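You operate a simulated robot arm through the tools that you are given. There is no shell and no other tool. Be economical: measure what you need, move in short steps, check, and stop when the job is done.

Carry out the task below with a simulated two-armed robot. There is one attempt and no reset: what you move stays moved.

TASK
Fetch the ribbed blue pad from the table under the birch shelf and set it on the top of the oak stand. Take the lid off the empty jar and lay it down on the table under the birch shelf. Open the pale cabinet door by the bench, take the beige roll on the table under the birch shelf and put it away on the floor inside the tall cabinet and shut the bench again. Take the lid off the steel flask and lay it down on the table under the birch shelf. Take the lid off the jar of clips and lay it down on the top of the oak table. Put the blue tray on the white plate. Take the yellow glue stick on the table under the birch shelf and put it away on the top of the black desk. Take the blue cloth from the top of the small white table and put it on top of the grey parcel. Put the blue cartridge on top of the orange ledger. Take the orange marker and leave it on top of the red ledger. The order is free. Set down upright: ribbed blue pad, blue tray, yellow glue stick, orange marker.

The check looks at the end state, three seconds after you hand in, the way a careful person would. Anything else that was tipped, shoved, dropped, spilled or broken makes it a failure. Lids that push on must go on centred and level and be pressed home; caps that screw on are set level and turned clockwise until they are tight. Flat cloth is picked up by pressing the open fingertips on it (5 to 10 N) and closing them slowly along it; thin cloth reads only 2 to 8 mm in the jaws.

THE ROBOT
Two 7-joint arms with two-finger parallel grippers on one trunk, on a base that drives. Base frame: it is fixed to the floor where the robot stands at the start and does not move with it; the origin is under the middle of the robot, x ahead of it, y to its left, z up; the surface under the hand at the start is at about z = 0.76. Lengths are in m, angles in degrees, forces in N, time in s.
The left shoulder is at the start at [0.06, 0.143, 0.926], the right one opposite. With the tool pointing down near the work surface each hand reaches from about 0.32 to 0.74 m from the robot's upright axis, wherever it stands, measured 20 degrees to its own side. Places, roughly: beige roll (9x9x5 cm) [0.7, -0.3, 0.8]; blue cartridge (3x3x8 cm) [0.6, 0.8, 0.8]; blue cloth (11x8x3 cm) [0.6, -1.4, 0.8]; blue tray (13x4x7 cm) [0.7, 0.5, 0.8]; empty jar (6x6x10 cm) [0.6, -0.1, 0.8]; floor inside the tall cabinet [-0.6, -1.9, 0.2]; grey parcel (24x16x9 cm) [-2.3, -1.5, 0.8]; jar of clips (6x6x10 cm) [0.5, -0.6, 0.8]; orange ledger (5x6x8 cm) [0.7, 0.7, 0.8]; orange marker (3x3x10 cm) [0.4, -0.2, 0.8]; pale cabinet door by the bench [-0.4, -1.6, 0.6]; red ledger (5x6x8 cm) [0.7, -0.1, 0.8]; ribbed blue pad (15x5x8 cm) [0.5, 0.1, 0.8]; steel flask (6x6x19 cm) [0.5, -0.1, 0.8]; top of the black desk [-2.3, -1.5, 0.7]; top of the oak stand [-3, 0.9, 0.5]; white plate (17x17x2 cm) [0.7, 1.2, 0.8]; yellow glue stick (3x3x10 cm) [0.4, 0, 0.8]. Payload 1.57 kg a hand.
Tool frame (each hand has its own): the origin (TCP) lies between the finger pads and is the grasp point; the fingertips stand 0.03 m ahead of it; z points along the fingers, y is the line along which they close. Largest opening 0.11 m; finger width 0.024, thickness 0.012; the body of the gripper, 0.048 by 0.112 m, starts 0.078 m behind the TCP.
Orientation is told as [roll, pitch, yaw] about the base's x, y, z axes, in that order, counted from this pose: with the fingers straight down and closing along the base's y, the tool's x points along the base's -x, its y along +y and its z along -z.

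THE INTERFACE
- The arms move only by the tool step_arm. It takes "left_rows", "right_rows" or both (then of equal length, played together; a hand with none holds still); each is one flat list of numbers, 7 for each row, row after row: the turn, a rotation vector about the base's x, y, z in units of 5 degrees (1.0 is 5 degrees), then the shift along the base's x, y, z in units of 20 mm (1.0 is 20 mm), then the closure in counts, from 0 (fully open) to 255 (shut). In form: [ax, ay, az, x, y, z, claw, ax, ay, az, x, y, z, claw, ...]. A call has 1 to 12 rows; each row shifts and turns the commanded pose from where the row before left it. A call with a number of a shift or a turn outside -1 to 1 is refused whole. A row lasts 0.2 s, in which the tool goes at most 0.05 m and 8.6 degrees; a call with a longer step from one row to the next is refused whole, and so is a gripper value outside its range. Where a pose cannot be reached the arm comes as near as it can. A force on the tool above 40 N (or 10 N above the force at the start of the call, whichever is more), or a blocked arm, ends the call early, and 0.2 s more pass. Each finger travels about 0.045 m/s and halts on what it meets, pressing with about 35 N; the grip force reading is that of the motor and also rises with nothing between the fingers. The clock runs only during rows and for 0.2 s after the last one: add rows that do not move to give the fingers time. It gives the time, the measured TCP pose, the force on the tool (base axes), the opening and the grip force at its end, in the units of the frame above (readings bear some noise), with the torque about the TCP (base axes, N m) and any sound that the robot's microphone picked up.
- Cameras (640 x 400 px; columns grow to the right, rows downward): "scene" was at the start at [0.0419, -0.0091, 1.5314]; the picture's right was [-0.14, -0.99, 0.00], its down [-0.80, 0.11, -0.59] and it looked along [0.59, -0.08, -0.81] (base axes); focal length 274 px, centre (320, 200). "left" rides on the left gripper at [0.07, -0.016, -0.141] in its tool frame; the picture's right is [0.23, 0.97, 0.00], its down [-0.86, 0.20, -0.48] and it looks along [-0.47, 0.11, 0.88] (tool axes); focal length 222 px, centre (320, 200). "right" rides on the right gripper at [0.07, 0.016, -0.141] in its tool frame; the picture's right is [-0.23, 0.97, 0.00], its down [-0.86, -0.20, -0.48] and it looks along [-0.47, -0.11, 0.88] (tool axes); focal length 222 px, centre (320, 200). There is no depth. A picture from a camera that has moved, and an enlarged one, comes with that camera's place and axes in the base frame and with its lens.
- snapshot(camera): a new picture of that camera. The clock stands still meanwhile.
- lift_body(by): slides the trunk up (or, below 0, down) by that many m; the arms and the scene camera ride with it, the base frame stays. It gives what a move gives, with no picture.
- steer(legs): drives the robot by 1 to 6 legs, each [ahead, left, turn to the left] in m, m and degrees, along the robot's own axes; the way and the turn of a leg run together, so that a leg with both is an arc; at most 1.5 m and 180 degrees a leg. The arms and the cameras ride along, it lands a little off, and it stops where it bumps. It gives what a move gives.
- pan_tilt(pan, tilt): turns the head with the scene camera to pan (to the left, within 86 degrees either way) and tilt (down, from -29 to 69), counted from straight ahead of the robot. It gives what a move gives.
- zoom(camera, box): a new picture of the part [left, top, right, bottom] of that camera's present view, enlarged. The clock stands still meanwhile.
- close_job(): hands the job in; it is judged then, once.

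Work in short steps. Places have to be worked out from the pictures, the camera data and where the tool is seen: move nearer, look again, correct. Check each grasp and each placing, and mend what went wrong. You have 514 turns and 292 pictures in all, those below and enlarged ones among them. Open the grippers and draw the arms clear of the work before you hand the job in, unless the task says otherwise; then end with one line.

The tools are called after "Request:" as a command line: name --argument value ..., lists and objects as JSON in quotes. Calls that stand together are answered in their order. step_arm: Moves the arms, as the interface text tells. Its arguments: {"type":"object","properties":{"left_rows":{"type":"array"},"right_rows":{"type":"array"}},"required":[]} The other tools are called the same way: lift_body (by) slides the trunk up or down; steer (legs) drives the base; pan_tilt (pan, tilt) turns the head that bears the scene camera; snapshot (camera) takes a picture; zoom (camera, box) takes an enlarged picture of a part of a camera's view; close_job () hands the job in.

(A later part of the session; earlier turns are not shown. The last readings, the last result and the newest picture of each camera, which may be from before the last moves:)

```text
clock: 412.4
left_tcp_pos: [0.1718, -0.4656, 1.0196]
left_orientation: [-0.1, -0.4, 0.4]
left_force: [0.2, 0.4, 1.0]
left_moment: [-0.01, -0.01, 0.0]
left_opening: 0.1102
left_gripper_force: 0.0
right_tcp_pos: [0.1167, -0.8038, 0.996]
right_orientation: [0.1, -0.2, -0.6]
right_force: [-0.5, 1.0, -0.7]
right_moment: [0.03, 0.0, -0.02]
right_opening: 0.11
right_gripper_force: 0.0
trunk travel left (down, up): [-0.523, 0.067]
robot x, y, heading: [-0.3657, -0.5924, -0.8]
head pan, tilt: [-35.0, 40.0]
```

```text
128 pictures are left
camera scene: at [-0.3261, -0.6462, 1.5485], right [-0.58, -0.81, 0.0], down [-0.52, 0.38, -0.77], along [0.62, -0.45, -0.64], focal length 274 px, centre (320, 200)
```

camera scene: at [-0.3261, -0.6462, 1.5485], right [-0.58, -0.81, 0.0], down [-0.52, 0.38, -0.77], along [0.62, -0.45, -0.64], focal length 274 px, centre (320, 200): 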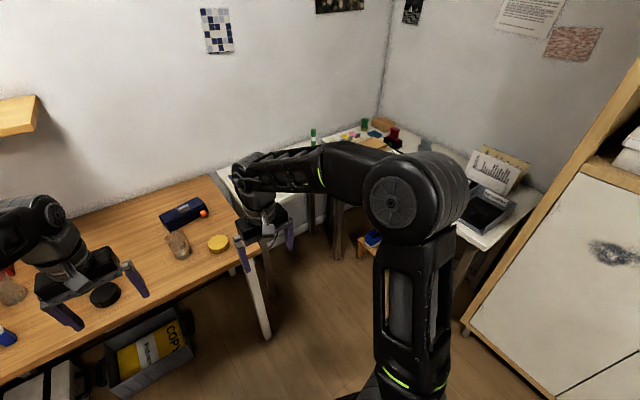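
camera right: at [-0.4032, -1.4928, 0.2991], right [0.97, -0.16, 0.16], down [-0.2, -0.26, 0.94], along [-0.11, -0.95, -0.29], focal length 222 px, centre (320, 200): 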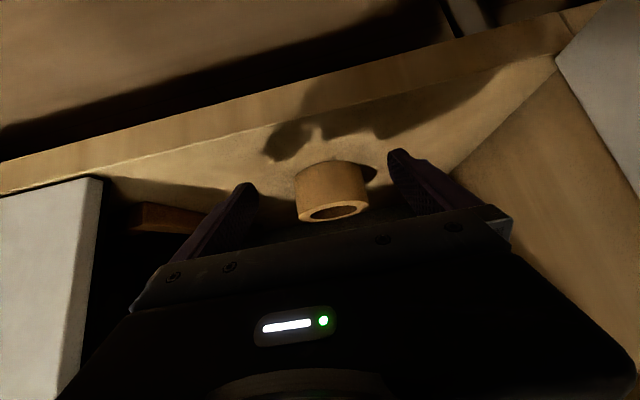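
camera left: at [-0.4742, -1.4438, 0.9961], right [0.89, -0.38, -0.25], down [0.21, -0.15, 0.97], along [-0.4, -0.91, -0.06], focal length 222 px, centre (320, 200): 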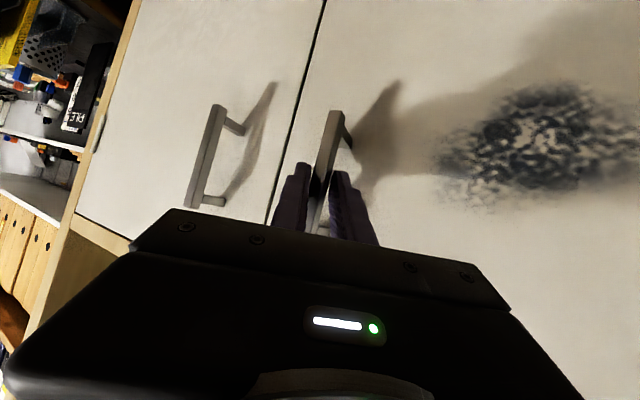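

Drive to the small white table.

Request:
steer --legs '[[0, -0.6, 0], [0.35, 0, 0]]'

Request:
pan_tilt --pan -8 --tilt 50

Request:
snapshot --camera "scene"

```text
clock: 417.7
left_tcp_pos: [0.5155, -1.068, 1.0184]
left_orientation: [-0.2, -0.5, 0.4]
left_force: [0.6, -0.1, 0.2]
left_moment: [-0.01, 0.04, -0.01]
left_opening: 0.1098
left_gripper_force: 0.1
right_tcp_pos: [0.461, -1.4049, 0.9956]
right_orientation: [0.0, 0.0, -0.6]
right_force: [0.3, 0.1, 0.0]
right_moment: [0.03, 0.0, -0.02]
right_opening: 0.11
right_gripper_force: 0.1
trunk travel left (down, up): [-0.523, 0.067]
robot x, y, heading: [-0.0206, -1.1997, -0.9]
head pan, tilt: [-35.0, 40.0]
```

```text
clock: 418.6
left_tcp_pos: [0.5127, -1.0678, 1.0204]
left_orientation: [-0.2, -0.5, 0.4]
left_force: [-1.3, 0.8, -0.9]
left_moment: [-0.01, -0.01, -0.02]
left_opening: 0.1101
left_gripper_force: 0.0
right_tcp_pos: [0.4596, -1.4044, 0.9972]
right_orientation: [0.1, -0.1, -0.5]
right_force: [-0.5, 0.0, -0.5]
right_moment: [0.0, 0.01, 0.01]
right_opening: 0.1101
right_gripper_force: 0.1
trunk travel left (down, up): [-0.523, 0.067]
robot x, y, heading: [-0.023, -1.1954, -0.7]
head pan, tilt: [-8.0, 50.0]
```

```text
127 pictures are left
camera scene: at [0.0238, -1.2107, 1.5344], right [-0.15, -0.99, 0.0], down [-0.76, 0.12, -0.64], along [0.64, -0.1, -0.77], focal length 274 px, centre (320, 200)
```

scene: 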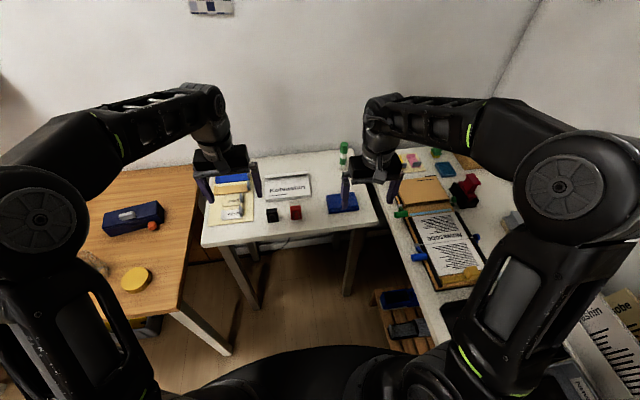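

Blue cloth is at about (0.626,-1.384). Zoom in on it.

Request:
zoom --camera "scene" --box '[270, 150, 410, 250]'

Request:
step_arm --right_rows '[0, 0, 0, 1, 0.2, -1, 0, 0, 0, 0, 1, 0.2, -1, 0, 0, 0, 0, 1, 0.2, -1, 0, 0, 0, 0, 1, 0.2, 0, 0, 0, 0, 0, 1, 0.2, 0, 0, 0, 0, 0, 1, 0, 0, 0, 0, 0, 0, 0.8, 0, 0, 0, 0, 0, 0, 0, 0, 0, 0]'

Request:
snapshot --camera "right"

```text
4.00 times, centred on (340, 200) of scene
camera zoom: at [0.0238, -1.2107, 1.5344], right [-0.15, -0.99, 0.0], down [-0.76, 0.12, -0.64], along [0.64, -0.1, -0.77], focal length 1095 px, centre (240, 200)
```

zoom: 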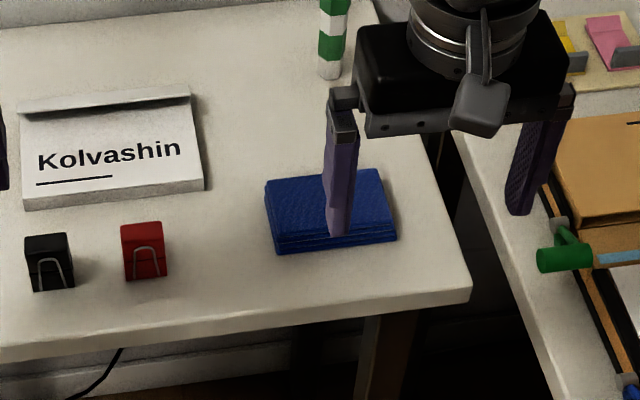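

```text
clock: 420.4
left_tcp_pos: [0.5134, -1.068, 1.0192]
left_orientation: [-0.2, -0.5, 0.4]
left_force: [0.2, 0.4, 0.4]
left_moment: [0.01, -0.01, 0.0]
left_opening: 0.1095
left_gripper_force: 0.1
right_tcp_pos: [0.5973, -1.3861, 0.9377]
right_orientation: [0.1, -0.1, -0.7]
right_force: [-0.8, 0.4, -0.1]
right_moment: [0.0, 0.0, -0.01]
right_opening: 0.1102
right_gripper_force: 0.2
trunk travel left (down, up): [-0.523, 0.067]
robot x, y, heading: [-0.0175, -1.1988, -0.9]
head pan, tilt: [-8.0, 50.0]
```

```text
125 pictures are left
camera right: at [0.5258, -1.368, 1.0781], right [0.24, 0.97, 0.0], down [0.85, -0.21, 0.48], along [0.47, -0.11, -0.88], focal length 222 px, centre (320, 200)
```

right: 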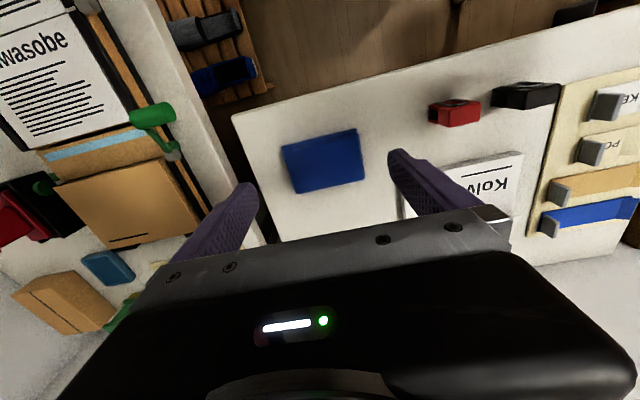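

It's a thick folded cloth (7.7×10 cm, long side along y). I turn the jaws to close along x and lower beside it, feeling for the table.

Request:
step_arm --right_rows '[0, 0, 1, 0.3, 0.05, 0, 0, 0, 0, 1, 0.3, 0, 0, 0, 0, 0, 1, 0.3, 0, 0, 0, 0, 0, 1, 0.3, 0, 0, 0, 0, 0, 1, 0.2, 0, 0, 0, 0, 0, 1, 0, 0, 0, 0, 0, 0, 1, 0, 0, 0, 0, 0, 0, 1, 0, 0, 0, 0, 0, 0, 1, 0, 0, 0, 0, 0, 0, 1, 0, 0, 0, 0, 0, 0, 1, 0, 0, 0, 0, 0, 0, 1, 0, 0, 0, 0]'

Request:
step_arm --right_rows '[0, 0, 1, 0, 0, -1, 0, 0, 0, 1, 0, 0, -1, 0, 0, 0, 1, 0, 0, -1, 0, 0, 0, 1, 0, 0, -1, 0, 0, 0, 1, 0, 0, 0, 0, 0, 0, 1, 0, 0, 0, 0, 0, 0, 0, 0, 0, 0, 0]'

Request:
snapshot --camera "right"

Request:
snapshot --camera "scene"

```text
clock: 423.0
left_tcp_pos: [0.5126, -1.0682, 1.0183]
left_orientation: [-0.2, -0.5, 0.4]
left_force: [-0.2, 0.2, -0.5]
left_moment: [0.02, -0.02, -0.01]
left_opening: 0.1098
left_gripper_force: 0.1
right_tcp_pos: [0.4505, -1.278, 0.8659]
right_orientation: [-0.3, -0.2, 59.2]
right_force: [0.3, 0.5, -0.2]
right_moment: [0.0, -0.02, 0.0]
right_opening: 0.1101
right_gripper_force: 0.1
right hand out of reach, approached as far as the arm can: row 4, 5, 6, 7, 8, 9, 10, 11, 12
trunk travel left (down, up): [-0.523, 0.067]
robot x, y, heading: [-0.0245, -1.199, -0.7]
head pan, tilt: [-8.0, 50.0]
```

```text
clock: 424.6
left_tcp_pos: [0.513, -1.0686, 1.019]
left_orientation: [-0.2, -0.5, 0.4]
left_force: [0.4, 0.1, 0.0]
left_moment: [-0.01, -0.01, 0.02]
left_opening: 0.1101
left_gripper_force: 0.0
right_tcp_pos: [0.368, -1.2484, 0.8632]
right_orientation: [-1.4, 0.0, 75.2]
right_force: [-0.1, -0.3, -1.0]
right_moment: [0.0, 0.0, 0.02]
right_opening: 0.1103
right_gripper_force: 0.0
right hand out of reach, approached as far as the arm can: row 1, 2, 3, 4, 5, 6
trunk travel left (down, up): [-0.523, 0.067]
robot x, y, heading: [-0.0222, -1.2034, -0.6]
head pan, tilt: [-8.0, 50.0]
```

```text
124 pictures are left
camera right: at [0.3301, -1.3115, 1.0025], right [-0.88, 0.47, -0.03], down [0.4, 0.78, 0.48], along [0.25, 0.42, -0.87], focal length 222 px, centre (320, 200)
```

right: 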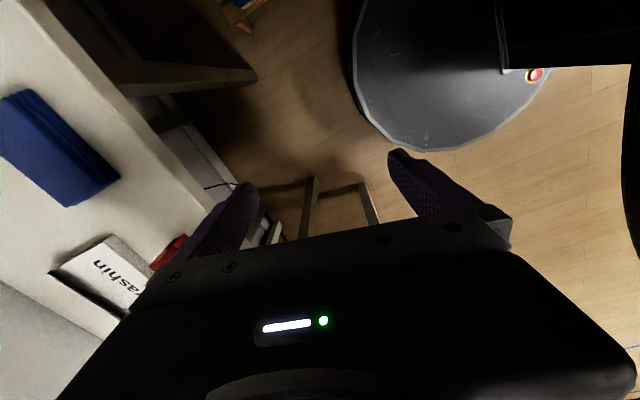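

```text
123 pictures are left
camera scene: at [0.024, -1.2107, 1.5343], right [-0.15, -0.99, 0.0], down [-0.76, 0.12, -0.64], along [0.64, -0.1, -0.77], focal length 274 px, centre (320, 200)
```

scene: 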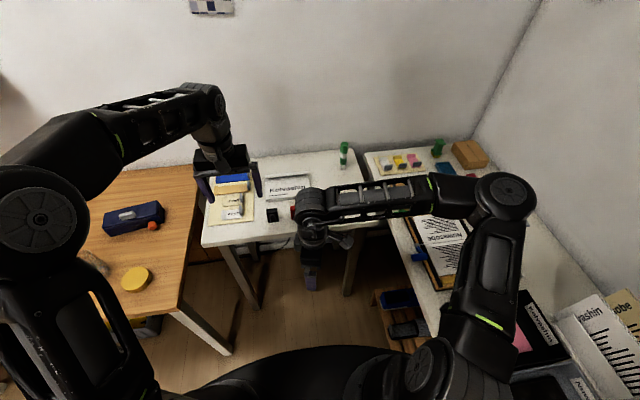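

Out of reach at that yaw. Return to yaw 0 and drive 0.15 m closer, then try the other rotation.

Request:
step_arm --right_rows '[0, 0, -1, 0, 0, 1, 0, 0, 0, -1, 0, 0, 1, 0, 0, 0, -1, 0, 0, 1, 0, 0, 0, -1, 0, 0, 1, 0, 0, 0, -1, 0, -0.5, 0.5, 0, 0, 0, -1, 0.5, -0.5, 0, 0, 0, 0, -1, 0.5, -0.5, 0, 0, 0, 0, -1, 0.5, -0.5, 0, 0, 0, 0, -1, 0.5, -0.5, 0, 0, 0, 0, -1, 0.5, -0.5, 0, 0, 0, 0, -1, 0.5, -0.5, 0, 0, 0, 0, -1, 0.5, -0.5, 0, 0]'

Request:
step_arm --right_rows '[0, 0, -1, 0, -0.5, 0, 0, 0, 0, -1, 0, -0.5, 0, 0, 0, 0, -1, 0, -0.5, 0, 0, 0, 0, -1, 0, 0, 0, 0, 0, 0, -1, 0, 0, 0, 0, 0, 0, -1, 0, 0, 0, 0, 0, 0, -1, 0, 0, 0, 0, 0, 0, -1, 0, 0, 0, 0, 0, 0, -1, 0, 0, 0, 0, 0, 0, -1, 0, 0, 0, 0]'

Request:
snapshot --camera "scene"

```text
clock: 427.2
left_tcp_pos: [0.5121, -1.0673, 1.0189]
left_orientation: [-0.2, -0.5, 0.4]
left_force: [0.5, 0.1, 0.8]
left_moment: [0.04, -0.04, -0.03]
left_opening: 0.1098
left_gripper_force: 0.1
right_tcp_pos: [0.4379, -1.3282, 0.9516]
right_orientation: [-0.5, -0.1, 16.2]
right_force: [0.3, -0.1, 0.8]
right_moment: [-0.02, -0.01, 0.0]
right_opening: 0.1101
right_gripper_force: 0.1
trunk travel left (down, up): [-0.523, 0.067]
robot x, y, heading: [-0.0216, -1.1981, -0.8]
head pan, tilt: [-8.0, 50.0]
```

```text
clock: 429.4
left_tcp_pos: [0.5131, -1.0682, 1.0181]
left_orientation: [-0.2, -0.5, 0.4]
left_force: [-0.1, -0.3, 0.6]
left_moment: [0.01, 0.0, 0.01]
left_opening: 0.1102
left_gripper_force: 0.0
right_tcp_pos: [0.4367, -1.3581, 0.9509]
right_orientation: [-0.5, -0.1, -33.8]
right_force: [-0.3, 0.6, -0.8]
right_moment: [0.0, 0.02, -0.01]
right_opening: 0.11
right_gripper_force: 0.1
trunk travel left (down, up): [-0.523, 0.067]
robot x, y, heading: [-0.0264, -1.1989, -0.5]
head pan, tilt: [-8.0, 50.0]
```

```text
122 pictures are left
camera scene: at [0.0238, -1.2106, 1.5343], right [-0.15, -0.99, 0.0], down [-0.76, 0.12, -0.64], along [0.64, -0.1, -0.77], focal length 274 px, centre (320, 200)
```

scene: 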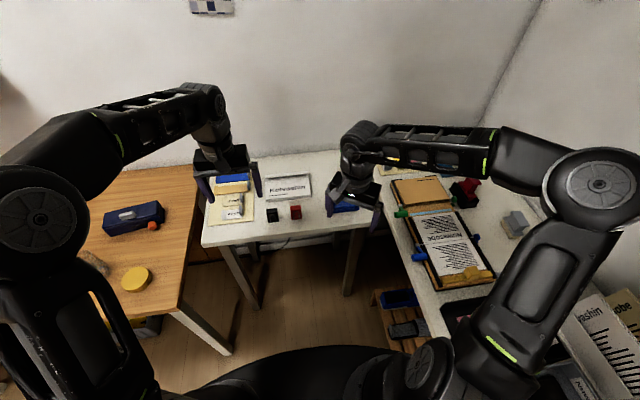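

Yaw in the negative direction works. Drive 0.12 m ahead and finish the turn to -90°.

Request:
steer --legs '[[0.12, 0, 0]]'

Request:
step_arm --right_rows '[0, 0, -1, 0.5, -0.2, 0, 0, 0, 0, -1, 0.5, -0.2, 0, 0, 0, 0, -1, 0.5, -0.2, 0, 0, 0, 0, -1, 0.5, -0.2, 0, 0, 0, 0, -1, 0.5, -0.2, 0, 0, 0, 0, -1, 0.5, -0.2, 0, 0, 0, 0, -1, 0.4, -0.1, 0, 0, 0, 0, -1, 0, 0, 0, 0, 0, 0, -1, 0, 0, 0, 0, 0, 0, -1, 0, 0, 0, 0, 0, 0, -1, 0, 0, 0, 0, 0, 0, 0, 0, 0, 0, 0]'

Request:
snapshot --camera "right"

```text
clock: 430.6
left_tcp_pos: [0.6345, -1.0687, 1.0178]
left_orientation: [-0.1, -0.4, 0.4]
left_force: [1.7, -0.9, 0.3]
left_moment: [-0.02, 0.05, -0.01]
left_opening: 0.1099
left_gripper_force: 0.1
right_tcp_pos: [0.5581, -1.362, 0.9506]
right_orientation: [-0.5, 0.0, -33.6]
right_force: [0.9, 0.5, -0.4]
right_moment: [0.0, 0.02, -0.02]
right_opening: 0.11
right_gripper_force: 0.0
trunk travel left (down, up): [-0.523, 0.067]
robot x, y, heading: [0.1009, -1.2054, -0.7]
head pan, tilt: [-8.0, 50.0]
```

```text
clock: 433.2
left_tcp_pos: [0.6333, -1.0692, 1.0191]
left_orientation: [-0.2, -0.4, 0.4]
left_force: [-0.4, 0.0, 0.4]
left_moment: [-0.01, -0.02, 0.0]
left_opening: 0.11
left_gripper_force: 0.0
right_tcp_pos: [0.626, -1.3867, 0.9507]
right_orientation: [-0.5, -0.1, -88.7]
right_force: [0.1, -1.4, 0.4]
right_moment: [0.0, 0.0, -0.01]
right_opening: 0.11
right_gripper_force: 0.0
trunk travel left (down, up): [-0.523, 0.067]
robot x, y, heading: [0.0997, -1.2051, -0.8]
head pan, tilt: [-8.0, 50.0]
```

```text
121 pictures are left
camera right: at [0.6412, -1.317, 1.0925], right [0.98, -0.21, -0.01], down [-0.18, -0.86, 0.48], along [-0.11, -0.47, -0.88], focal length 222 px, centre (320, 200)
```

right: 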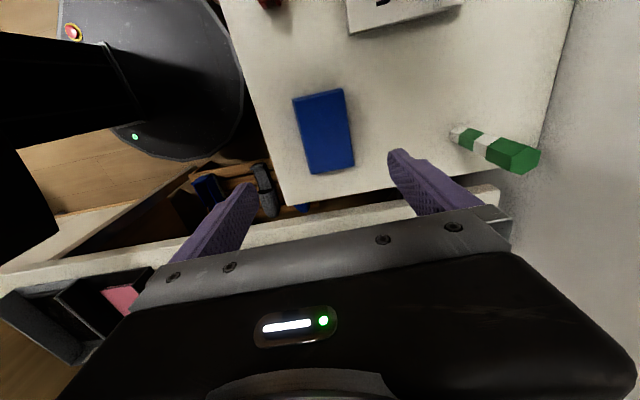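

Cloth centre (0.631,-1.380). Lower beside it.

Request:
step_arm --right_rows '[0, 0, 0, 0.25, 0.3, -1, 0, 0, 0, 0, 0, 0, -1, 0, 0, 0, 0, 0, 0, -1, 0, 0, 0, 0, 0, 0, -1, 0, 0, 0, 0, 0, 0, -1, 0, 0, 0, 0, 0, 0, -1, 0, 0, 0, 0, 0, 0, -1, 0, 0, 0, 0, 0, 0, -0.3, 0, 0, 0, 0, 0, 0, 0, 0]'

Request:
snapshot --camera "right"

```text
clock: 435.2
left_tcp_pos: [0.633, -1.0695, 1.02]
left_orientation: [-0.1, -0.5, 0.4]
left_force: [0.5, -0.1, 0.0]
left_moment: [0.03, 0.01, 0.06]
left_opening: 0.1097
left_gripper_force: 0.0
right_tcp_pos: [0.6307, -1.3799, 0.8057]
right_orientation: [-0.4, -0.1, -88.7]
right_force: [0.3, 0.0, 0.4]
right_moment: [0.01, 0.0, -0.03]
right_opening: 0.1099
right_gripper_force: 0.1
trunk travel left (down, up): [-0.523, 0.067]
robot x, y, heading: [0.0987, -1.2019, -0.9]
head pan, tilt: [-8.0, 50.0]
```

```text
120 pictures are left
camera right: at [0.6464, -1.3111, 0.9471], right [0.98, -0.21, -0.01], down [-0.18, -0.86, 0.48], along [-0.11, -0.47, -0.88], focal length 222 px, centre (320, 200)
```

right: 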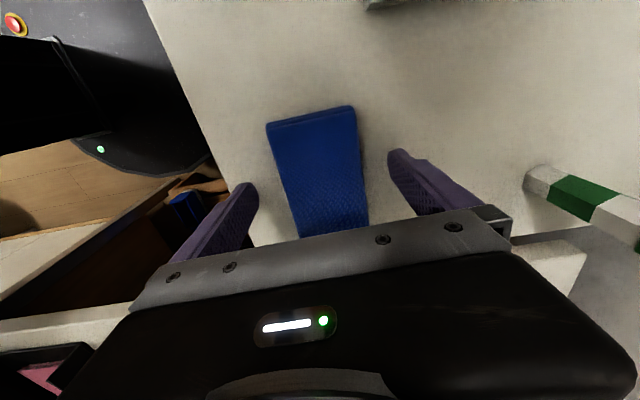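

Request:
step_arm --right_rows '[0, 0, 0, 0, 0, -0.3, 0, 0, 0, 0, 0, 0, -0.2, 0, 0, 0, 0, 0, 0, 0, 0]'

Request:
step_arm --right_rows '[0, 0, 0, 0, 0, -0.15, 0, 0, 0, 0, 0, 0, 0, 0]'

```text
clock: 436.1
left_tcp_pos: [0.6323, -1.0687, 1.0189]
left_orientation: [-0.2, -0.5, 0.4]
left_force: [0.7, 0.3, -0.4]
left_moment: [0.01, 0.01, 0.0]
left_opening: 0.1102
left_gripper_force: 0.0
right_tcp_pos: [0.6302, -1.3817, 0.7964]
right_orientation: [-0.4, -0.1, -88.8]
right_force: [0.0, 0.0, -1.4]
right_moment: [0.02, 0.0, 0.02]
right_opening: 0.1099
right_gripper_force: 0.1
trunk travel left (down, up): [-0.523, 0.067]
robot x, y, heading: [0.1026, -1.2008, -0.9]
head pan, tilt: [-8.0, 50.0]
```

```text
clock: 436.6
left_tcp_pos: [0.6333, -1.0696, 1.0185]
left_orientation: [-0.2, -0.5, 0.4]
left_force: [0.6, 0.2, -0.7]
left_moment: [-0.03, 0.0, -0.05]
left_opening: 0.11
left_gripper_force: 0.0
right_tcp_pos: [0.6311, -1.382, 0.7928]
right_orientation: [-0.4, -0.2, -88.8]
right_force: [1.4, -0.1, -0.4]
right_moment: [0.0, 0.01, -0.01]
right_opening: 0.1101
right_gripper_force: 0.0
trunk travel left (down, up): [-0.523, 0.067]
robot x, y, heading: [0.0975, -1.2012, -0.6]
head pan, tilt: [-8.0, 50.0]
```

Close slowly on the cloth's sides.

Request:
step_arm --right_rows '[0, 0, 0, 0, 0, 0, 40, 0, 0, 0, 0, 0, 0, 60, 0, 0, 0, 0, 0, 0, 75, 0, 0, 0, 0, 0, 0, 85, 0, 0, 0, 0, 0, 0, 95, 0, 0, 0, 0, 0, 0, 95]'

Request:
snapshot --camera "right"

```text
clock: 438.1
left_tcp_pos: [0.6331, -1.0693, 1.0186]
left_orientation: [-0.3, -0.5, 0.4]
left_force: [0.6, -0.1, -0.1]
left_moment: [-0.02, 0.01, -0.03]
left_opening: 0.1098
left_gripper_force: 0.0
right_tcp_pos: [0.6297, -1.3818, 0.7941]
right_orientation: [-0.5, -0.1, -88.8]
right_force: [-0.1, -0.4, 1.5]
right_moment: [-0.01, -0.06, 0.01]
right_opening: 0.0701
right_gripper_force: 5.4
trunk travel left (down, up): [-0.523, 0.067]
robot x, y, heading: [0.0969, -1.2036, -1.0]
head pan, tilt: [-8.0, 50.0]
```

```text
119 pictures are left
camera right: at [0.6463, -1.311, 0.9345], right [0.98, -0.21, -0.01], down [-0.18, -0.86, 0.48], along [-0.11, -0.47, -0.88], focal length 222 px, centre (320, 200)
```

right: 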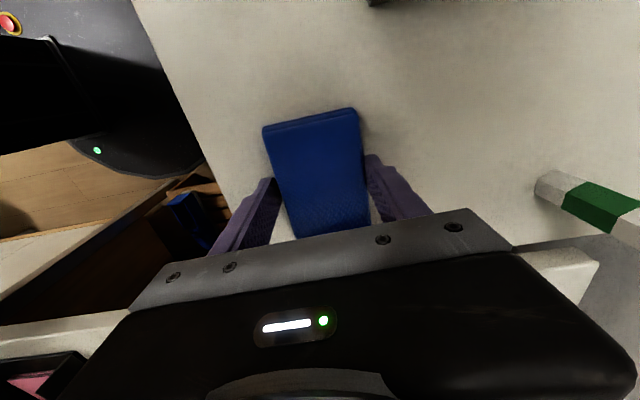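

It resists elastically. Squeeze a little more, then test-lift 2 cm.

Request:
step_arm --right_rows '[0, 0, 0, 0, 0, 0, 105, 0, 0, 0, 0, 0, 0, 115, 0, 0, 0, 0, 0, 0, 125, 0, 0, 0, 0, 0, 0, 125]'

Request:
step_arm --right_rows '[0, 0, 0, 0, 0, 0.5, 125, 0, 0, 0, 0, 0, 0.5, 125, 0, 0, 0, 0, 0, 0.5, 125, 0, 0, 0, 0, 0, 0, 125]'

Request:
snapshot --camera "right"

Request:
zoom --camera "scene" --box '[240, 180, 400, 290]'

```text
clock: 439.1
left_tcp_pos: [0.6332, -1.0709, 1.0183]
left_orientation: [-0.3, -0.6, 0.4]
left_force: [0.8, -0.4, -0.2]
left_moment: [0.01, -0.01, -0.01]
left_opening: 0.1099
left_gripper_force: 0.1
right_tcp_pos: [0.6305, -1.3812, 0.7933]
right_orientation: [-0.5, -0.1, -88.8]
right_force: [-0.3, -0.7, 0.4]
right_moment: [-0.01, 0.02, -0.02]
right_opening: 0.0689
right_gripper_force: 34.9
trunk travel left (down, up): [-0.523, 0.067]
robot x, y, heading: [0.1001, -1.2039, -0.8]
head pan, tilt: [-8.0, 50.0]
```

```text
clock: 440.1
left_tcp_pos: [0.6322, -1.0695, 1.0181]
left_orientation: [-0.2, -0.6, 0.4]
left_force: [-0.2, 0.0, 0.7]
left_moment: [0.0, -0.02, -0.03]
left_opening: 0.1101
left_gripper_force: 0.0
right_tcp_pos: [0.6302, -1.3819, 0.8226]
right_orientation: [-0.5, -0.1, -88.8]
right_force: [-0.1, 0.5, -0.4]
right_moment: [0.0, 0.01, 0.02]
right_opening: 0.0688
right_gripper_force: 35.1
trunk travel left (down, up): [-0.523, 0.067]
robot x, y, heading: [0.0973, -1.2028, -0.9]
head pan, tilt: [-8.0, 50.0]
```

```text
118 pictures are left
camera right: at [0.6459, -1.3109, 0.9643], right [0.98, -0.21, -0.01], down [-0.18, -0.86, 0.48], along [-0.11, -0.47, -0.88], focal length 222 px, centre (320, 200)
```

right: 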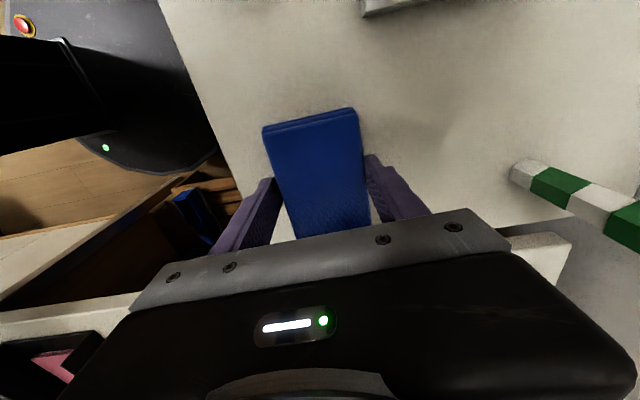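

```text
3.64 times, centred on (320, 235) of scene
camera zoom: at [0.1439, -1.2123, 1.5343], right [-0.15, -0.99, 0.0], down [-0.76, 0.12, -0.64], along [0.64, -0.1, -0.77], focal length 996 px, centre (320, 73)
```

zoom: 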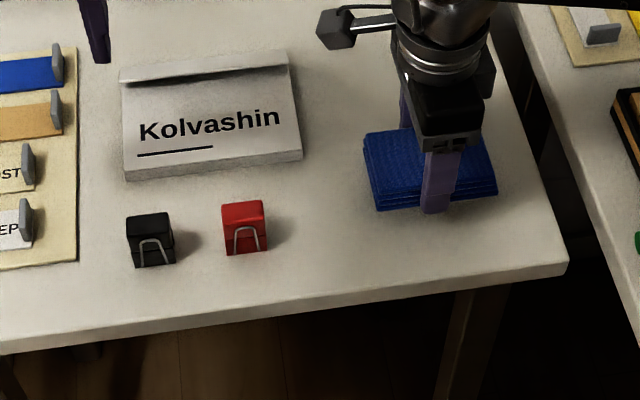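

The cloth lifts as a block. Raise it, then drive to the oak table so the left hand can also fetch the glue stick for the same trip.

Request:
step_arm --right_rows '[0, 0, 0, 0, 0, 1, 125, 0, 0, 0, 0, 0, 1, 125, 0, 0, 0, 0, 0, 1, 125, 0, 0, 0, 0, 0, 1, 125, 0, 0, 0, 0, 0, 1, 125, 0, 0, 0, 0, 0, 1, 125, 0, 0, 0, 0, 0, 1, 125, 0, 0, 0, 0, 0, 1, 125, 0, 0, 0, 0, 0, 0, 125]'

Request:
steer --legs '[[-0.42, 0, 0], [0, 1.15, 0]]'

Request:
pan_tilt --pan 0 --tilt 48

Request:
snapshot --camera "scene"

```text
clock: 442.1
left_tcp_pos: [0.6332, -1.0692, 1.0178]
left_orientation: [-0.1, -0.5, 0.5]
left_force: [0.1, -0.2, 0.4]
left_moment: [-0.03, -0.04, -0.01]
left_opening: 0.1098
left_gripper_force: 0.1
right_tcp_pos: [0.6293, -1.3806, 0.9832]
right_orientation: [-0.4, -0.1, -88.7]
right_force: [-0.3, -0.1, 0.3]
right_moment: [-0.01, 0.01, -0.02]
right_opening: 0.069
right_gripper_force: 34.9
trunk travel left (down, up): [-0.523, 0.067]
robot x, y, heading: [0.099, -1.2023, -1.0]
head pan, tilt: [-8.0, 50.0]
```

```text
clock: 450.1
left_tcp_pos: [0.2258, 0.0852, 1.0185]
left_orientation: [-0.3, -0.5, 0.4]
left_force: [-0.2, 0.1, 1.1]
left_moment: [-0.03, 0.0, 0.03]
left_opening: 0.1104
left_gripper_force: 0.0
right_tcp_pos: [0.2231, -0.2255, 0.9827]
right_orientation: [-0.5, 0.0, -88.7]
right_force: [0.3, 1.0, -0.2]
right_moment: [0.0, 0.02, 0.0]
right_opening: 0.0688
right_gripper_force: 34.8
trunk travel left (down, up): [-0.523, 0.067]
robot x, y, heading: [-0.3102, -0.0451, -0.8]
head pan, tilt: [-8.0, 50.0]
```

```text
clock: 450.8
left_tcp_pos: [0.2256, 0.0838, 1.0183]
left_orientation: [-0.3, -0.4, 0.5]
left_force: [0.1, 0.1, -0.6]
left_moment: [-0.01, 0.0, 0.0]
left_opening: 0.1102
left_gripper_force: 0.2
right_tcp_pos: [0.2218, -0.2259, 0.9837]
right_orientation: [-0.4, -0.1, -88.6]
right_force: [-0.1, -0.6, 0.0]
right_moment: [-0.03, 0.0, 0.03]
right_opening: 0.0687
right_gripper_force: 35.1
trunk travel left (down, up): [-0.523, 0.067]
robot x, y, heading: [-0.3067, -0.0473, -0.6]
head pan, tilt: [0.0, 48.0]
```

```text
116 pictures are left
camera scene: at [-0.2616, -0.0477, 1.537], right [-0.01, -1.0, 0.0], down [-0.74, 0.01, -0.67], along [0.67, -0.01, -0.74], focal length 274 px, centre (320, 200)
```

scene: 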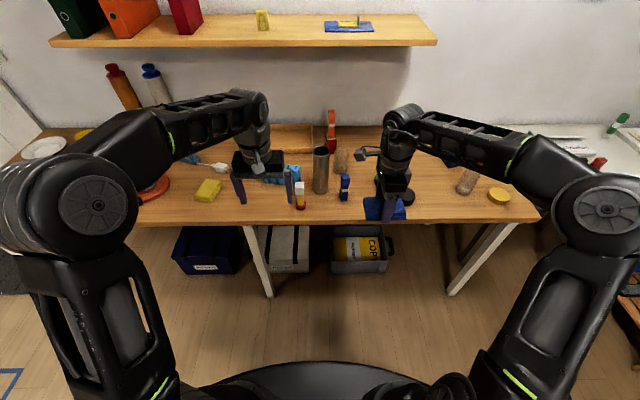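

Drive 0.2 m ahead and view the glue stick from the left hand.

Request:
steer --legs '[[0.18, 0, 0]]'

Request:
step_arm --left_rows '[0, 0, 0, -0.5, -1, -0.5, 40, 0, 0, 0, 0, -1, -1, 80, 0, 0, 0, 0, -1, -0.5, 110, 0, 0, 0, 0, -0.5, 0, 110, 0, 0, 0, 0, 0, 0, 110]'

Request:
snapshot --camera "left"

Request:
zoom --camera "scene" --box '[240, 170, 380, 270]'

```text
clock: 452.3
left_tcp_pos: [0.4079, 0.0819, 1.0175]
left_orientation: [-0.1, -0.5, 0.3]
left_force: [0.3, 0.7, -0.2]
left_moment: [0.02, 0.05, 0.01]
left_opening: 0.1098
left_gripper_force: 0.0
right_tcp_pos: [0.405, -0.2278, 0.9813]
right_orientation: [-0.6, -0.1, -88.6]
right_force: [0.4, -0.4, -0.6]
right_moment: [0.01, 0.06, 0.01]
right_opening: 0.0689
right_gripper_force: 35.2
trunk travel left (down, up): [-0.523, 0.067]
robot x, y, heading: [-0.1273, -0.0475, -0.6]
head pan, tilt: [0.0, 48.0]
```

```text
clock: 453.5
left_tcp_pos: [0.3956, 0.0113, 0.9792]
left_orientation: [-0.3, -0.5, 0.4]
left_force: [0.1, 0.0, 0.8]
left_moment: [0.01, -0.01, -0.01]
left_opening: 0.0628
left_gripper_force: 0.0
right_tcp_pos: [0.4043, -0.2275, 0.9824]
right_orientation: [-0.5, 0.0, -88.6]
right_force: [0.9, -0.2, -0.1]
right_moment: [0.01, 0.02, -0.01]
right_opening: 0.0687
right_gripper_force: 34.3
trunk travel left (down, up): [-0.523, 0.067]
robot x, y, heading: [-0.128, -0.052, -0.7]
head pan, tilt: [0.0, 48.0]
```

```text
115 pictures are left
camera left: at [0.3265, -0.0053, 1.1178], right [-0.23, 0.97, 0.0], down [0.85, 0.21, 0.49], along [0.47, 0.11, -0.87], focal length 222 px, centre (320, 200)
```

left: 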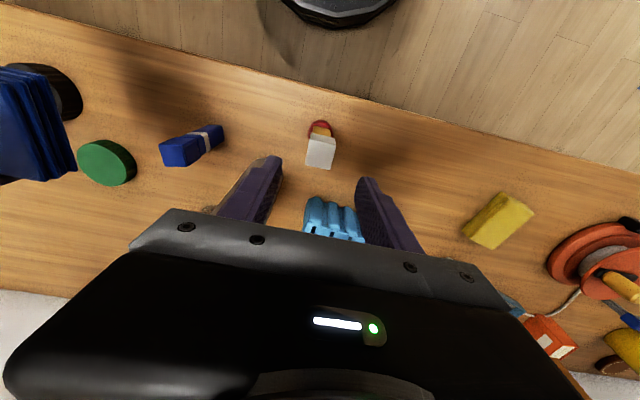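

```text
4.00 times, centred on (310, 220) of scene
camera zoom: at [-0.0798, -0.0499, 1.537], right [-0.01, -1.0, 0.0], down [-0.74, 0.01, -0.67], along [0.67, -0.01, -0.74], focal length 1095 px, centre (360, 120)
```

zoom: 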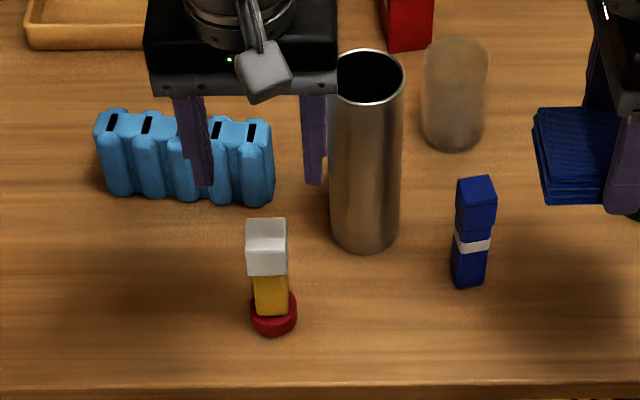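

Glue stick at (0.398,0.012). Descend and grip its upper half.

Request:
step_arm --left_rows '[0, 0, 0, 0.1, 0, -1, 110, 0, 0, 0, 0, 0, -1, 110, 0, 0, 0, 0, 0, -1, 110, 0, 0, 0, 0, 0, -1, 110, 0, 0, 0, 0, 0, -1, 110, 0, 0, 0, 0, 0, -1, 110, 0, 0, 0, 0, 0, -1, 110, 0, 0, 0, 0, 0, -0.4, 110, 0, 0, 0, 0, 0, 0, 110]'

Request:
snapshot --camera "left"

```text
clock: 455.5
left_tcp_pos: [0.399, 0.0118, 0.83]
left_orientation: [-0.3, -0.5, 0.3]
left_force: [-0.2, 0.1, -0.4]
left_moment: [0.0, 0.03, -0.02]
left_opening: 0.0627
left_gripper_force: 0.1
right_tcp_pos: [0.4032, -0.2285, 0.9824]
right_orientation: [-0.4, -0.1, -88.7]
right_force: [1.0, 0.2, -0.6]
right_moment: [0.02, 0.0, -0.02]
right_opening: 0.0689
right_gripper_force: 35.1
trunk travel left (down, up): [-0.523, 0.067]
robot x, y, heading: [-0.1332, -0.0467, -0.8]
head pan, tilt: [0.0, 48.0]
```

```text
113 pictures are left
camera left: at [0.3288, -0.0049, 0.9702], right [-0.23, 0.97, 0.0], down [0.85, 0.21, 0.49], along [0.47, 0.11, -0.87], focal length 222 px, centre (320, 200)
```

left: 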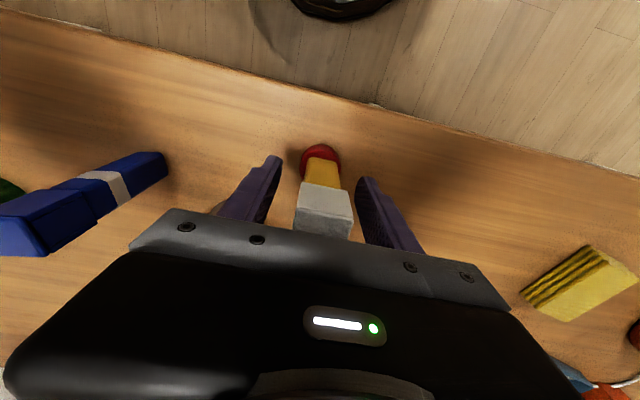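

Request:
step_arm --left_rows '[0, 0, 0, 0, 0, -0.3, 130, 0, 0, 0, 0, 0, 0, 160, 0, 0, 0, 0, 0, 0, 200, 0, 0, 0, 0, 0, 0, 230, 0, 0, 0, 0, 0, 0, 230, 0, 0, 0, 0, 0, 0, 230]'

Request:
step_arm --left_rows '[0, 0, 0, 0, 0, 0.5, 230, 0, 0, 0, 0, 0, 1, 230, 0, 0, 0, 0, 0, 1, 230, 0, 0, 0, 0, 0, 1, 230, 0, 0, 0, 0, 0, 1, 230, 0, 0, 0, 0, 0, 1, 230, 0, 0, 0, 0, 0, 1, 230, 0, 0, 0, 0, 0, 1, 230, 0, 0, 0, 0, 0, 1, 230, 0, 0, 0, 0, 0, 0, 230]'

Request:
snapshot --camera "left"

```text
clock: 456.9
left_tcp_pos: [0.3988, 0.012, 0.8252]
left_orientation: [-0.1, -0.4, 0.4]
left_force: [0.3, 0.6, -0.4]
left_moment: [0.02, -0.01, 0.06]
left_opening: 0.0288
left_gripper_force: 34.9
right_tcp_pos: [0.4031, -0.2286, 0.9818]
right_orientation: [-0.5, -0.1, -88.7]
right_force: [0.2, -0.9, 0.3]
right_moment: [0.0, 0.01, 0.0]
right_opening: 0.0688
right_gripper_force: 35.0
trunk travel left (down, up): [-0.523, 0.067]
robot x, y, heading: [-0.1252, -0.05, -0.5]
head pan, tilt: [0.0, 48.0]
```

```text
clock: 459.1
left_tcp_pos: [0.4001, 0.0115, 0.9945]
left_orientation: [-0.1, -0.6, 0.4]
left_force: [0.6, -0.4, -1.0]
left_moment: [-0.01, 0.02, 0.02]
left_opening: 0.0289
left_gripper_force: 34.9
right_tcp_pos: [0.4034, -0.2276, 0.9825]
right_orientation: [-0.5, -0.1, -88.7]
right_force: [-0.3, -0.2, -0.7]
right_moment: [-0.02, -0.04, 0.04]
right_opening: 0.0688
right_gripper_force: 35.6
trunk travel left (down, up): [-0.523, 0.067]
robot x, y, heading: [-0.1333, -0.0546, -1.0]
head pan, tilt: [0.0, 48.0]
```

```text
112 pictures are left
camera left: at [0.3293, -0.0051, 1.1344], right [-0.23, 0.97, 0.0], down [0.85, 0.21, 0.49], along [0.47, 0.11, -0.87], focal length 222 px, centre (320, 200)
```

left: 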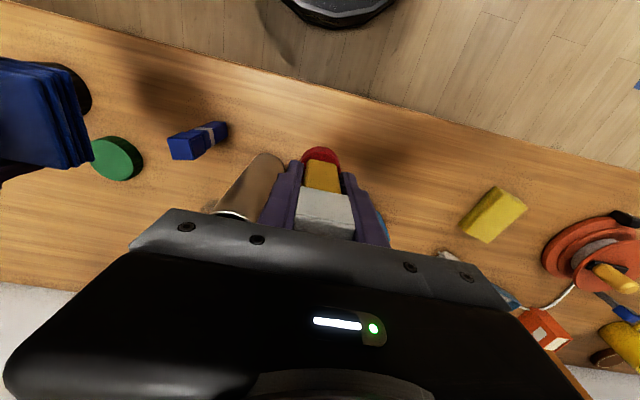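

Glue held. Back away, move to open floor, turn to face -y, and look along the black desk.

Request:
steer --legs '[[-0.55, 0, 0], [0, 0.4, 0], [0, 0, -90]]'

Request:
pan_tilt --pan -50 --tilt 20

Request:
snapshot --camera "scene"

```text
clock: 468.2
left_tcp_pos: [-0.6125, -0.1729, 0.9933]
left_orientation: [-0.1, -0.5, -90.0]
left_force: [-1.3, 0.3, 0.5]
left_moment: [-0.01, -0.01, 0.01]
left_opening: 0.0288
left_gripper_force: 34.6
right_tcp_pos: [-0.8529, -0.173, 0.9834]
right_orientation: [-0.5, -0.1, -179.2]
right_force: [0.3, -0.6, -0.1]
right_moment: [0.0, -0.03, 0.02]
right_opening: 0.069
right_gripper_force: 34.9
trunk travel left (down, up): [-0.523, 0.067]
robot x, y, heading: [-0.6703, 0.3568, -91.1]
head pan, tilt: [0.0, 48.0]
```

```text
clock: 469.4
left_tcp_pos: [-0.6119, -0.171, 0.9942]
left_orientation: [-0.1, -0.5, -90.1]
left_force: [0.6, -0.9, -0.4]
left_moment: [-0.02, -0.01, 0.0]
left_opening: 0.0289
left_gripper_force: 34.6
right_tcp_pos: [-0.8531, -0.1744, 0.9836]
right_orientation: [-0.5, -0.1, -179.2]
right_force: [-0.1, -0.6, 0.0]
right_moment: [0.0, 0.01, -0.02]
right_opening: 0.0689
right_gripper_force: 34.8
trunk travel left (down, up): [-0.523, 0.067]
robot x, y, heading: [-0.6711, 0.3588, -91.0]
head pan, tilt: [-50.0, 20.0]
```

```text
111 pictures are left
camera scene: at [-0.7436, 0.3289, 1.5799], right [-0.63, 0.78, 0.0], down [0.27, 0.21, -0.94], along [-0.73, -0.59, -0.34], focal length 274 px, centre (320, 200)
```

scene: 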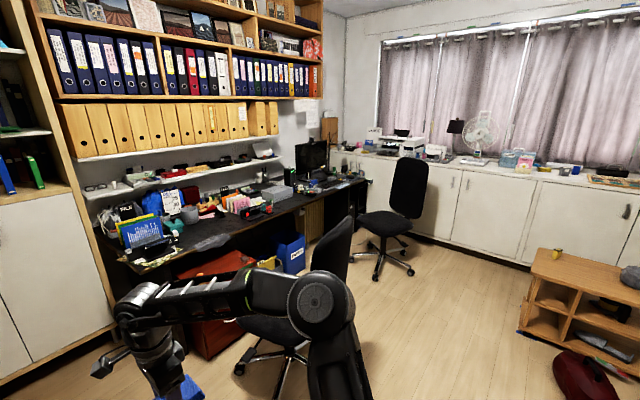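

Grey parcel is on the desk near (-2.3,-1.5), with office chairs on either side of the approach. Drive sideways along the open floor to x≈-2.3 and look.

Request:
steer --legs '[[0, -1.5, 0], [0, -0.2, 1]]'

Request:
pan_tilt --pan 0 --tilt 35

Request:
snapshot --camera "scene"

```text
clock: 474.6
left_tcp_pos: [-1.7332, -0.1426, 0.9953]
left_orientation: [0.1, -0.5, -90.3]
left_force: [-0.3, 0.3, -0.7]
left_moment: [-0.03, -0.06, 0.0]
left_opening: 0.0284
left_gripper_force: 35.1
right_tcp_pos: [-1.974, -0.1446, 0.9818]
right_orientation: [-0.4, 0.1, -179.5]
right_force: [-0.7, 0.1, -0.2]
right_moment: [0.01, -0.05, 0.01]
right_opening: 0.0687
right_gripper_force: 34.9
trunk travel left (down, up): [-0.523, 0.067]
robot x, y, heading: [-1.7871, 0.3814, -91.5]
head pan, tilt: [-50.0, 20.0]
stopped in leg 1: the robot was blocked; the commanded pose is now the measured one
```

```text
clock: 475.8
left_tcp_pos: [-1.7309, -0.1443, 0.9934]
left_orientation: [-0.1, -0.5, -90.2]
left_force: [-0.2, -0.3, -0.4]
left_moment: [0.0, -0.01, 0.04]
left_opening: 0.0287
left_gripper_force: 34.8
right_tcp_pos: [-1.9714, -0.1454, 0.9827]
right_orientation: [-0.4, 0.0, -179.3]
right_force: [0.2, -0.7, -0.6]
right_moment: [-0.01, 0.02, 0.02]
right_opening: 0.0685
right_gripper_force: 34.8
trunk travel left (down, up): [-0.523, 0.067]
robot x, y, heading: [-1.7893, 0.3826, -91.6]
head pan, tilt: [0.0, 35.0]
```

```text
110 pictures are left
camera scene: at [-1.7904, 0.3265, 1.5561], right [-1.0, 0.03, 0.0], down [0.02, 0.57, -0.82], along [-0.02, -0.82, -0.57], focal length 274 px, centre (320, 200)
```

scene: 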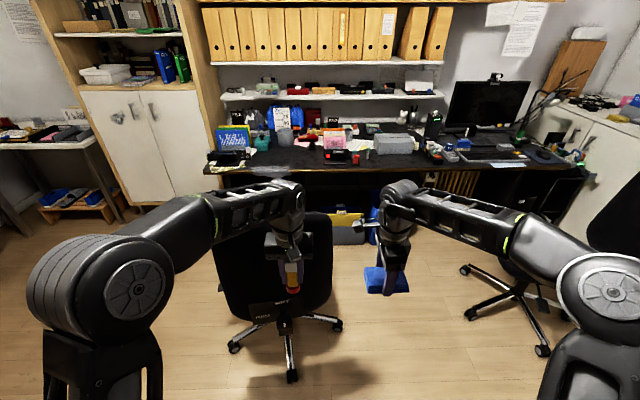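

Blocked at x=-1.79. Look to the right to see what I met.

Request:
pan_tilt --pan -80 --tilt 50

Request:
snapshot --camera "scene"

```text
clock: 477.4
left_tcp_pos: [-1.7305, -0.1443, 0.9931]
left_orientation: [-0.1, -0.4, -90.2]
left_force: [-1.3, 0.1, -0.2]
left_moment: [-0.01, 0.02, 0.01]
left_opening: 0.0287
left_gripper_force: 35.1
right_tcp_pos: [-1.9712, -0.1456, 0.9828]
right_orientation: [-0.4, 0.1, -179.3]
right_force: [0.5, 0.2, -0.5]
right_moment: [-0.03, 0.02, 0.0]
right_opening: 0.0687
right_gripper_force: 34.5
trunk travel left (down, up): [-0.523, 0.067]
robot x, y, heading: [-1.7891, 0.386, -91.5]
head pan, tilt: [-80.0, 50.0]
```

```text
109 pictures are left
camera scene: at [-1.864, 0.4032, 1.5343], right [-0.15, 0.99, 0.0], down [0.76, 0.11, -0.64], along [-0.64, -0.1, -0.77], focal length 274 px, centre (320, 200)
```

scene: 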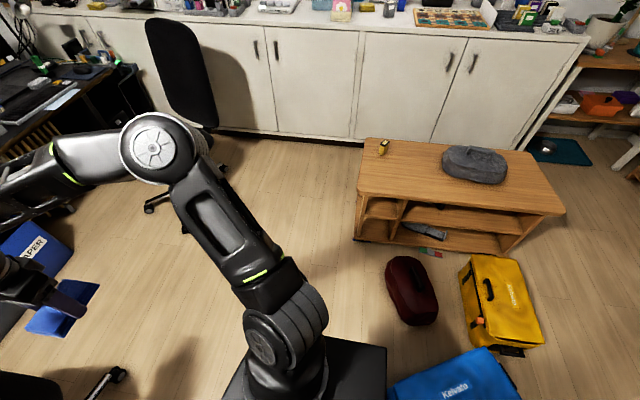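

Elbows are high (z≈1.29), so only the hands matter; I bumped near the blue bag. Raise trunk and hands for clearance over the chair, then go diagonally between the chairs.

Request:
lift_body --by 0.06

Request:
step_arm --left_rows '[0, 0, 0, 0, 0, 1, 230, 0, 0, 0, 0, 0, 1, 230, 0, 0, 0, 0, 0, 1, 230, 0, 0, 0, 0, 0, 0, 230]' --right_rows '[0, 0, 0, 0, 0, 1, 125, 0, 0, 0, 0, 0, 1, 125, 0, 0, 0, 0, 0, 1, 125, 0, 0, 0, 0, 0, 0, 125]'

Request:
steer --legs '[[0.1, -0.12, 0], [0.1, -0.4, 0]]'

Request:
pan_tilt --pan 0 --tilt 45

Request:
snapshot --camera "scene"

```text
clock: 478.4
left_tcp_pos: [-1.7307, -0.1456, 1.0524]
left_orientation: [-0.2, -0.5, -90.2]
left_force: [-0.6, 0.1, -1.1]
left_moment: [0.02, 0.02, -0.01]
left_opening: 0.0285
left_gripper_force: 35.2
right_tcp_pos: [-1.972, -0.1439, 1.0422]
right_orientation: [-0.5, 0.1, -179.3]
right_force: [-0.2, -0.2, -1.1]
right_moment: [0.01, 0.01, 0.02]
right_opening: 0.0687
right_gripper_force: 35.1
trunk travel left (down, up): [-0.583, 0.007]
robot x, y, heading: [-1.7909, 0.3854, -91.7]
head pan, tilt: [-80.0, 50.0]
```

```text
clock: 479.4
left_tcp_pos: [-1.7309, -0.1452, 1.1137]
left_orientation: [0.0, -0.5, -90.2]
left_force: [-0.7, 0.2, -0.8]
left_moment: [0.03, 0.03, 0.03]
left_opening: 0.0288
left_gripper_force: 35.0
right_tcp_pos: [-1.9727, -0.1452, 1.1019]
right_orientation: [-0.5, 0.0, -179.3]
right_force: [-0.7, 0.4, 0.3]
right_moment: [0.01, -0.01, -0.01]
right_opening: 0.0689
right_gripper_force: 35.0
trunk travel left (down, up): [-0.583, 0.007]
robot x, y, heading: [-1.7896, 0.3858, -91.6]
head pan, tilt: [-80.0, 50.0]
```

```text
clock: 482.9
left_tcp_pos: [-2.256, -0.332, 1.1136]
left_orientation: [0.0, -0.6, -90.1]
left_force: [-0.8, -0.4, -1.1]
left_moment: [0.01, -0.01, -0.02]
left_opening: 0.0292
left_gripper_force: 35.0
right_tcp_pos: [-2.4974, -0.333, 1.1024]
right_orientation: [-0.5, 0.1, -179.2]
right_force: [-0.2, -0.6, 0.0]
right_moment: [-0.01, -0.04, -0.01]
right_opening: 0.0685
right_gripper_force: 34.9
trunk travel left (down, up): [-0.583, 0.007]
robot x, y, heading: [-2.3127, 0.1935, -91.5]
head pan, tilt: [-80.0, 50.0]
```

```text
clock: 484.4
left_tcp_pos: [-2.2558, -0.3313, 1.113]
left_orientation: [-0.1, -0.5, -90.1]
left_force: [-0.7, 0.1, -0.4]
left_moment: [-0.02, -0.01, -0.03]
left_opening: 0.0287
left_gripper_force: 35.0
right_tcp_pos: [-2.4966, -0.3318, 1.1032]
right_orientation: [-0.4, -0.1, -179.4]
right_force: [-0.7, 0.4, 0.4]
right_moment: [0.03, 0.0, -0.01]
right_opening: 0.0689
right_gripper_force: 35.0
trunk travel left (down, up): [-0.583, 0.007]
robot x, y, heading: [-2.3128, 0.1967, -91.3]
head pan, tilt: [0.0, 45.0]
```

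```text
108 pictures are left
camera scene: at [-2.3161, 0.1464, 1.6012], right [-1.0, 0.03, 0.0], down [0.02, 0.71, -0.71], along [-0.02, -0.71, -0.71], focal length 274 px, centre (320, 200)
```

scene: 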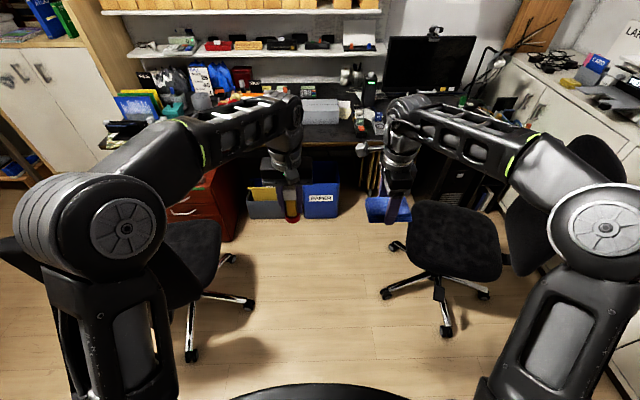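

The gap between the chairs is ~0.8 m wide, centred on x≈-2.33. Straighten the heading and go forward 0.9 m.

Request:
steer --legs '[[0, -0.015, 1.3], [0.5, 0, 0], [0.4, 0, 0]]'

Request:
snapshot --camera "scene"

```text
clock: 489.9
left_tcp_pos: [-2.2551, -1.2359, 1.1135]
left_orientation: [-0.1, -0.4, -88.5]
left_force: [-0.3, -0.4, 0.2]
left_moment: [0.01, -0.05, 0.01]
left_opening: 0.0287
left_gripper_force: 34.8
right_tcp_pos: [-2.4958, -1.2438, 1.1022]
right_orientation: [-0.6, 0.0, -177.7]
right_force: [-0.5, 0.0, -0.4]
right_moment: [0.03, 0.01, -0.02]
right_opening: 0.0688
right_gripper_force: 34.7
trunk travel left (down, up): [-0.583, 0.007]
robot x, y, heading: [-2.3301, -0.7107, -89.9]
head pan, tilt: [0.0, 45.0]
```

```text
107 pictures are left
camera scene: at [-2.3297, -0.7604, 1.6012], right [-1.0, 0.0, 0.0], down [0.0, 0.71, -0.71], along [0.0, -0.71, -0.71], focal length 274 px, centre (320, 200)
```

scene: 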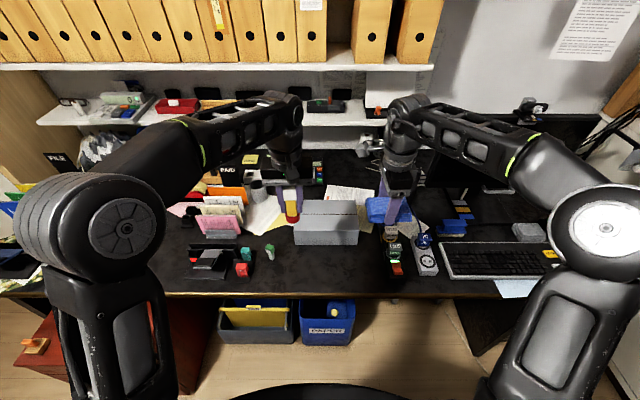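

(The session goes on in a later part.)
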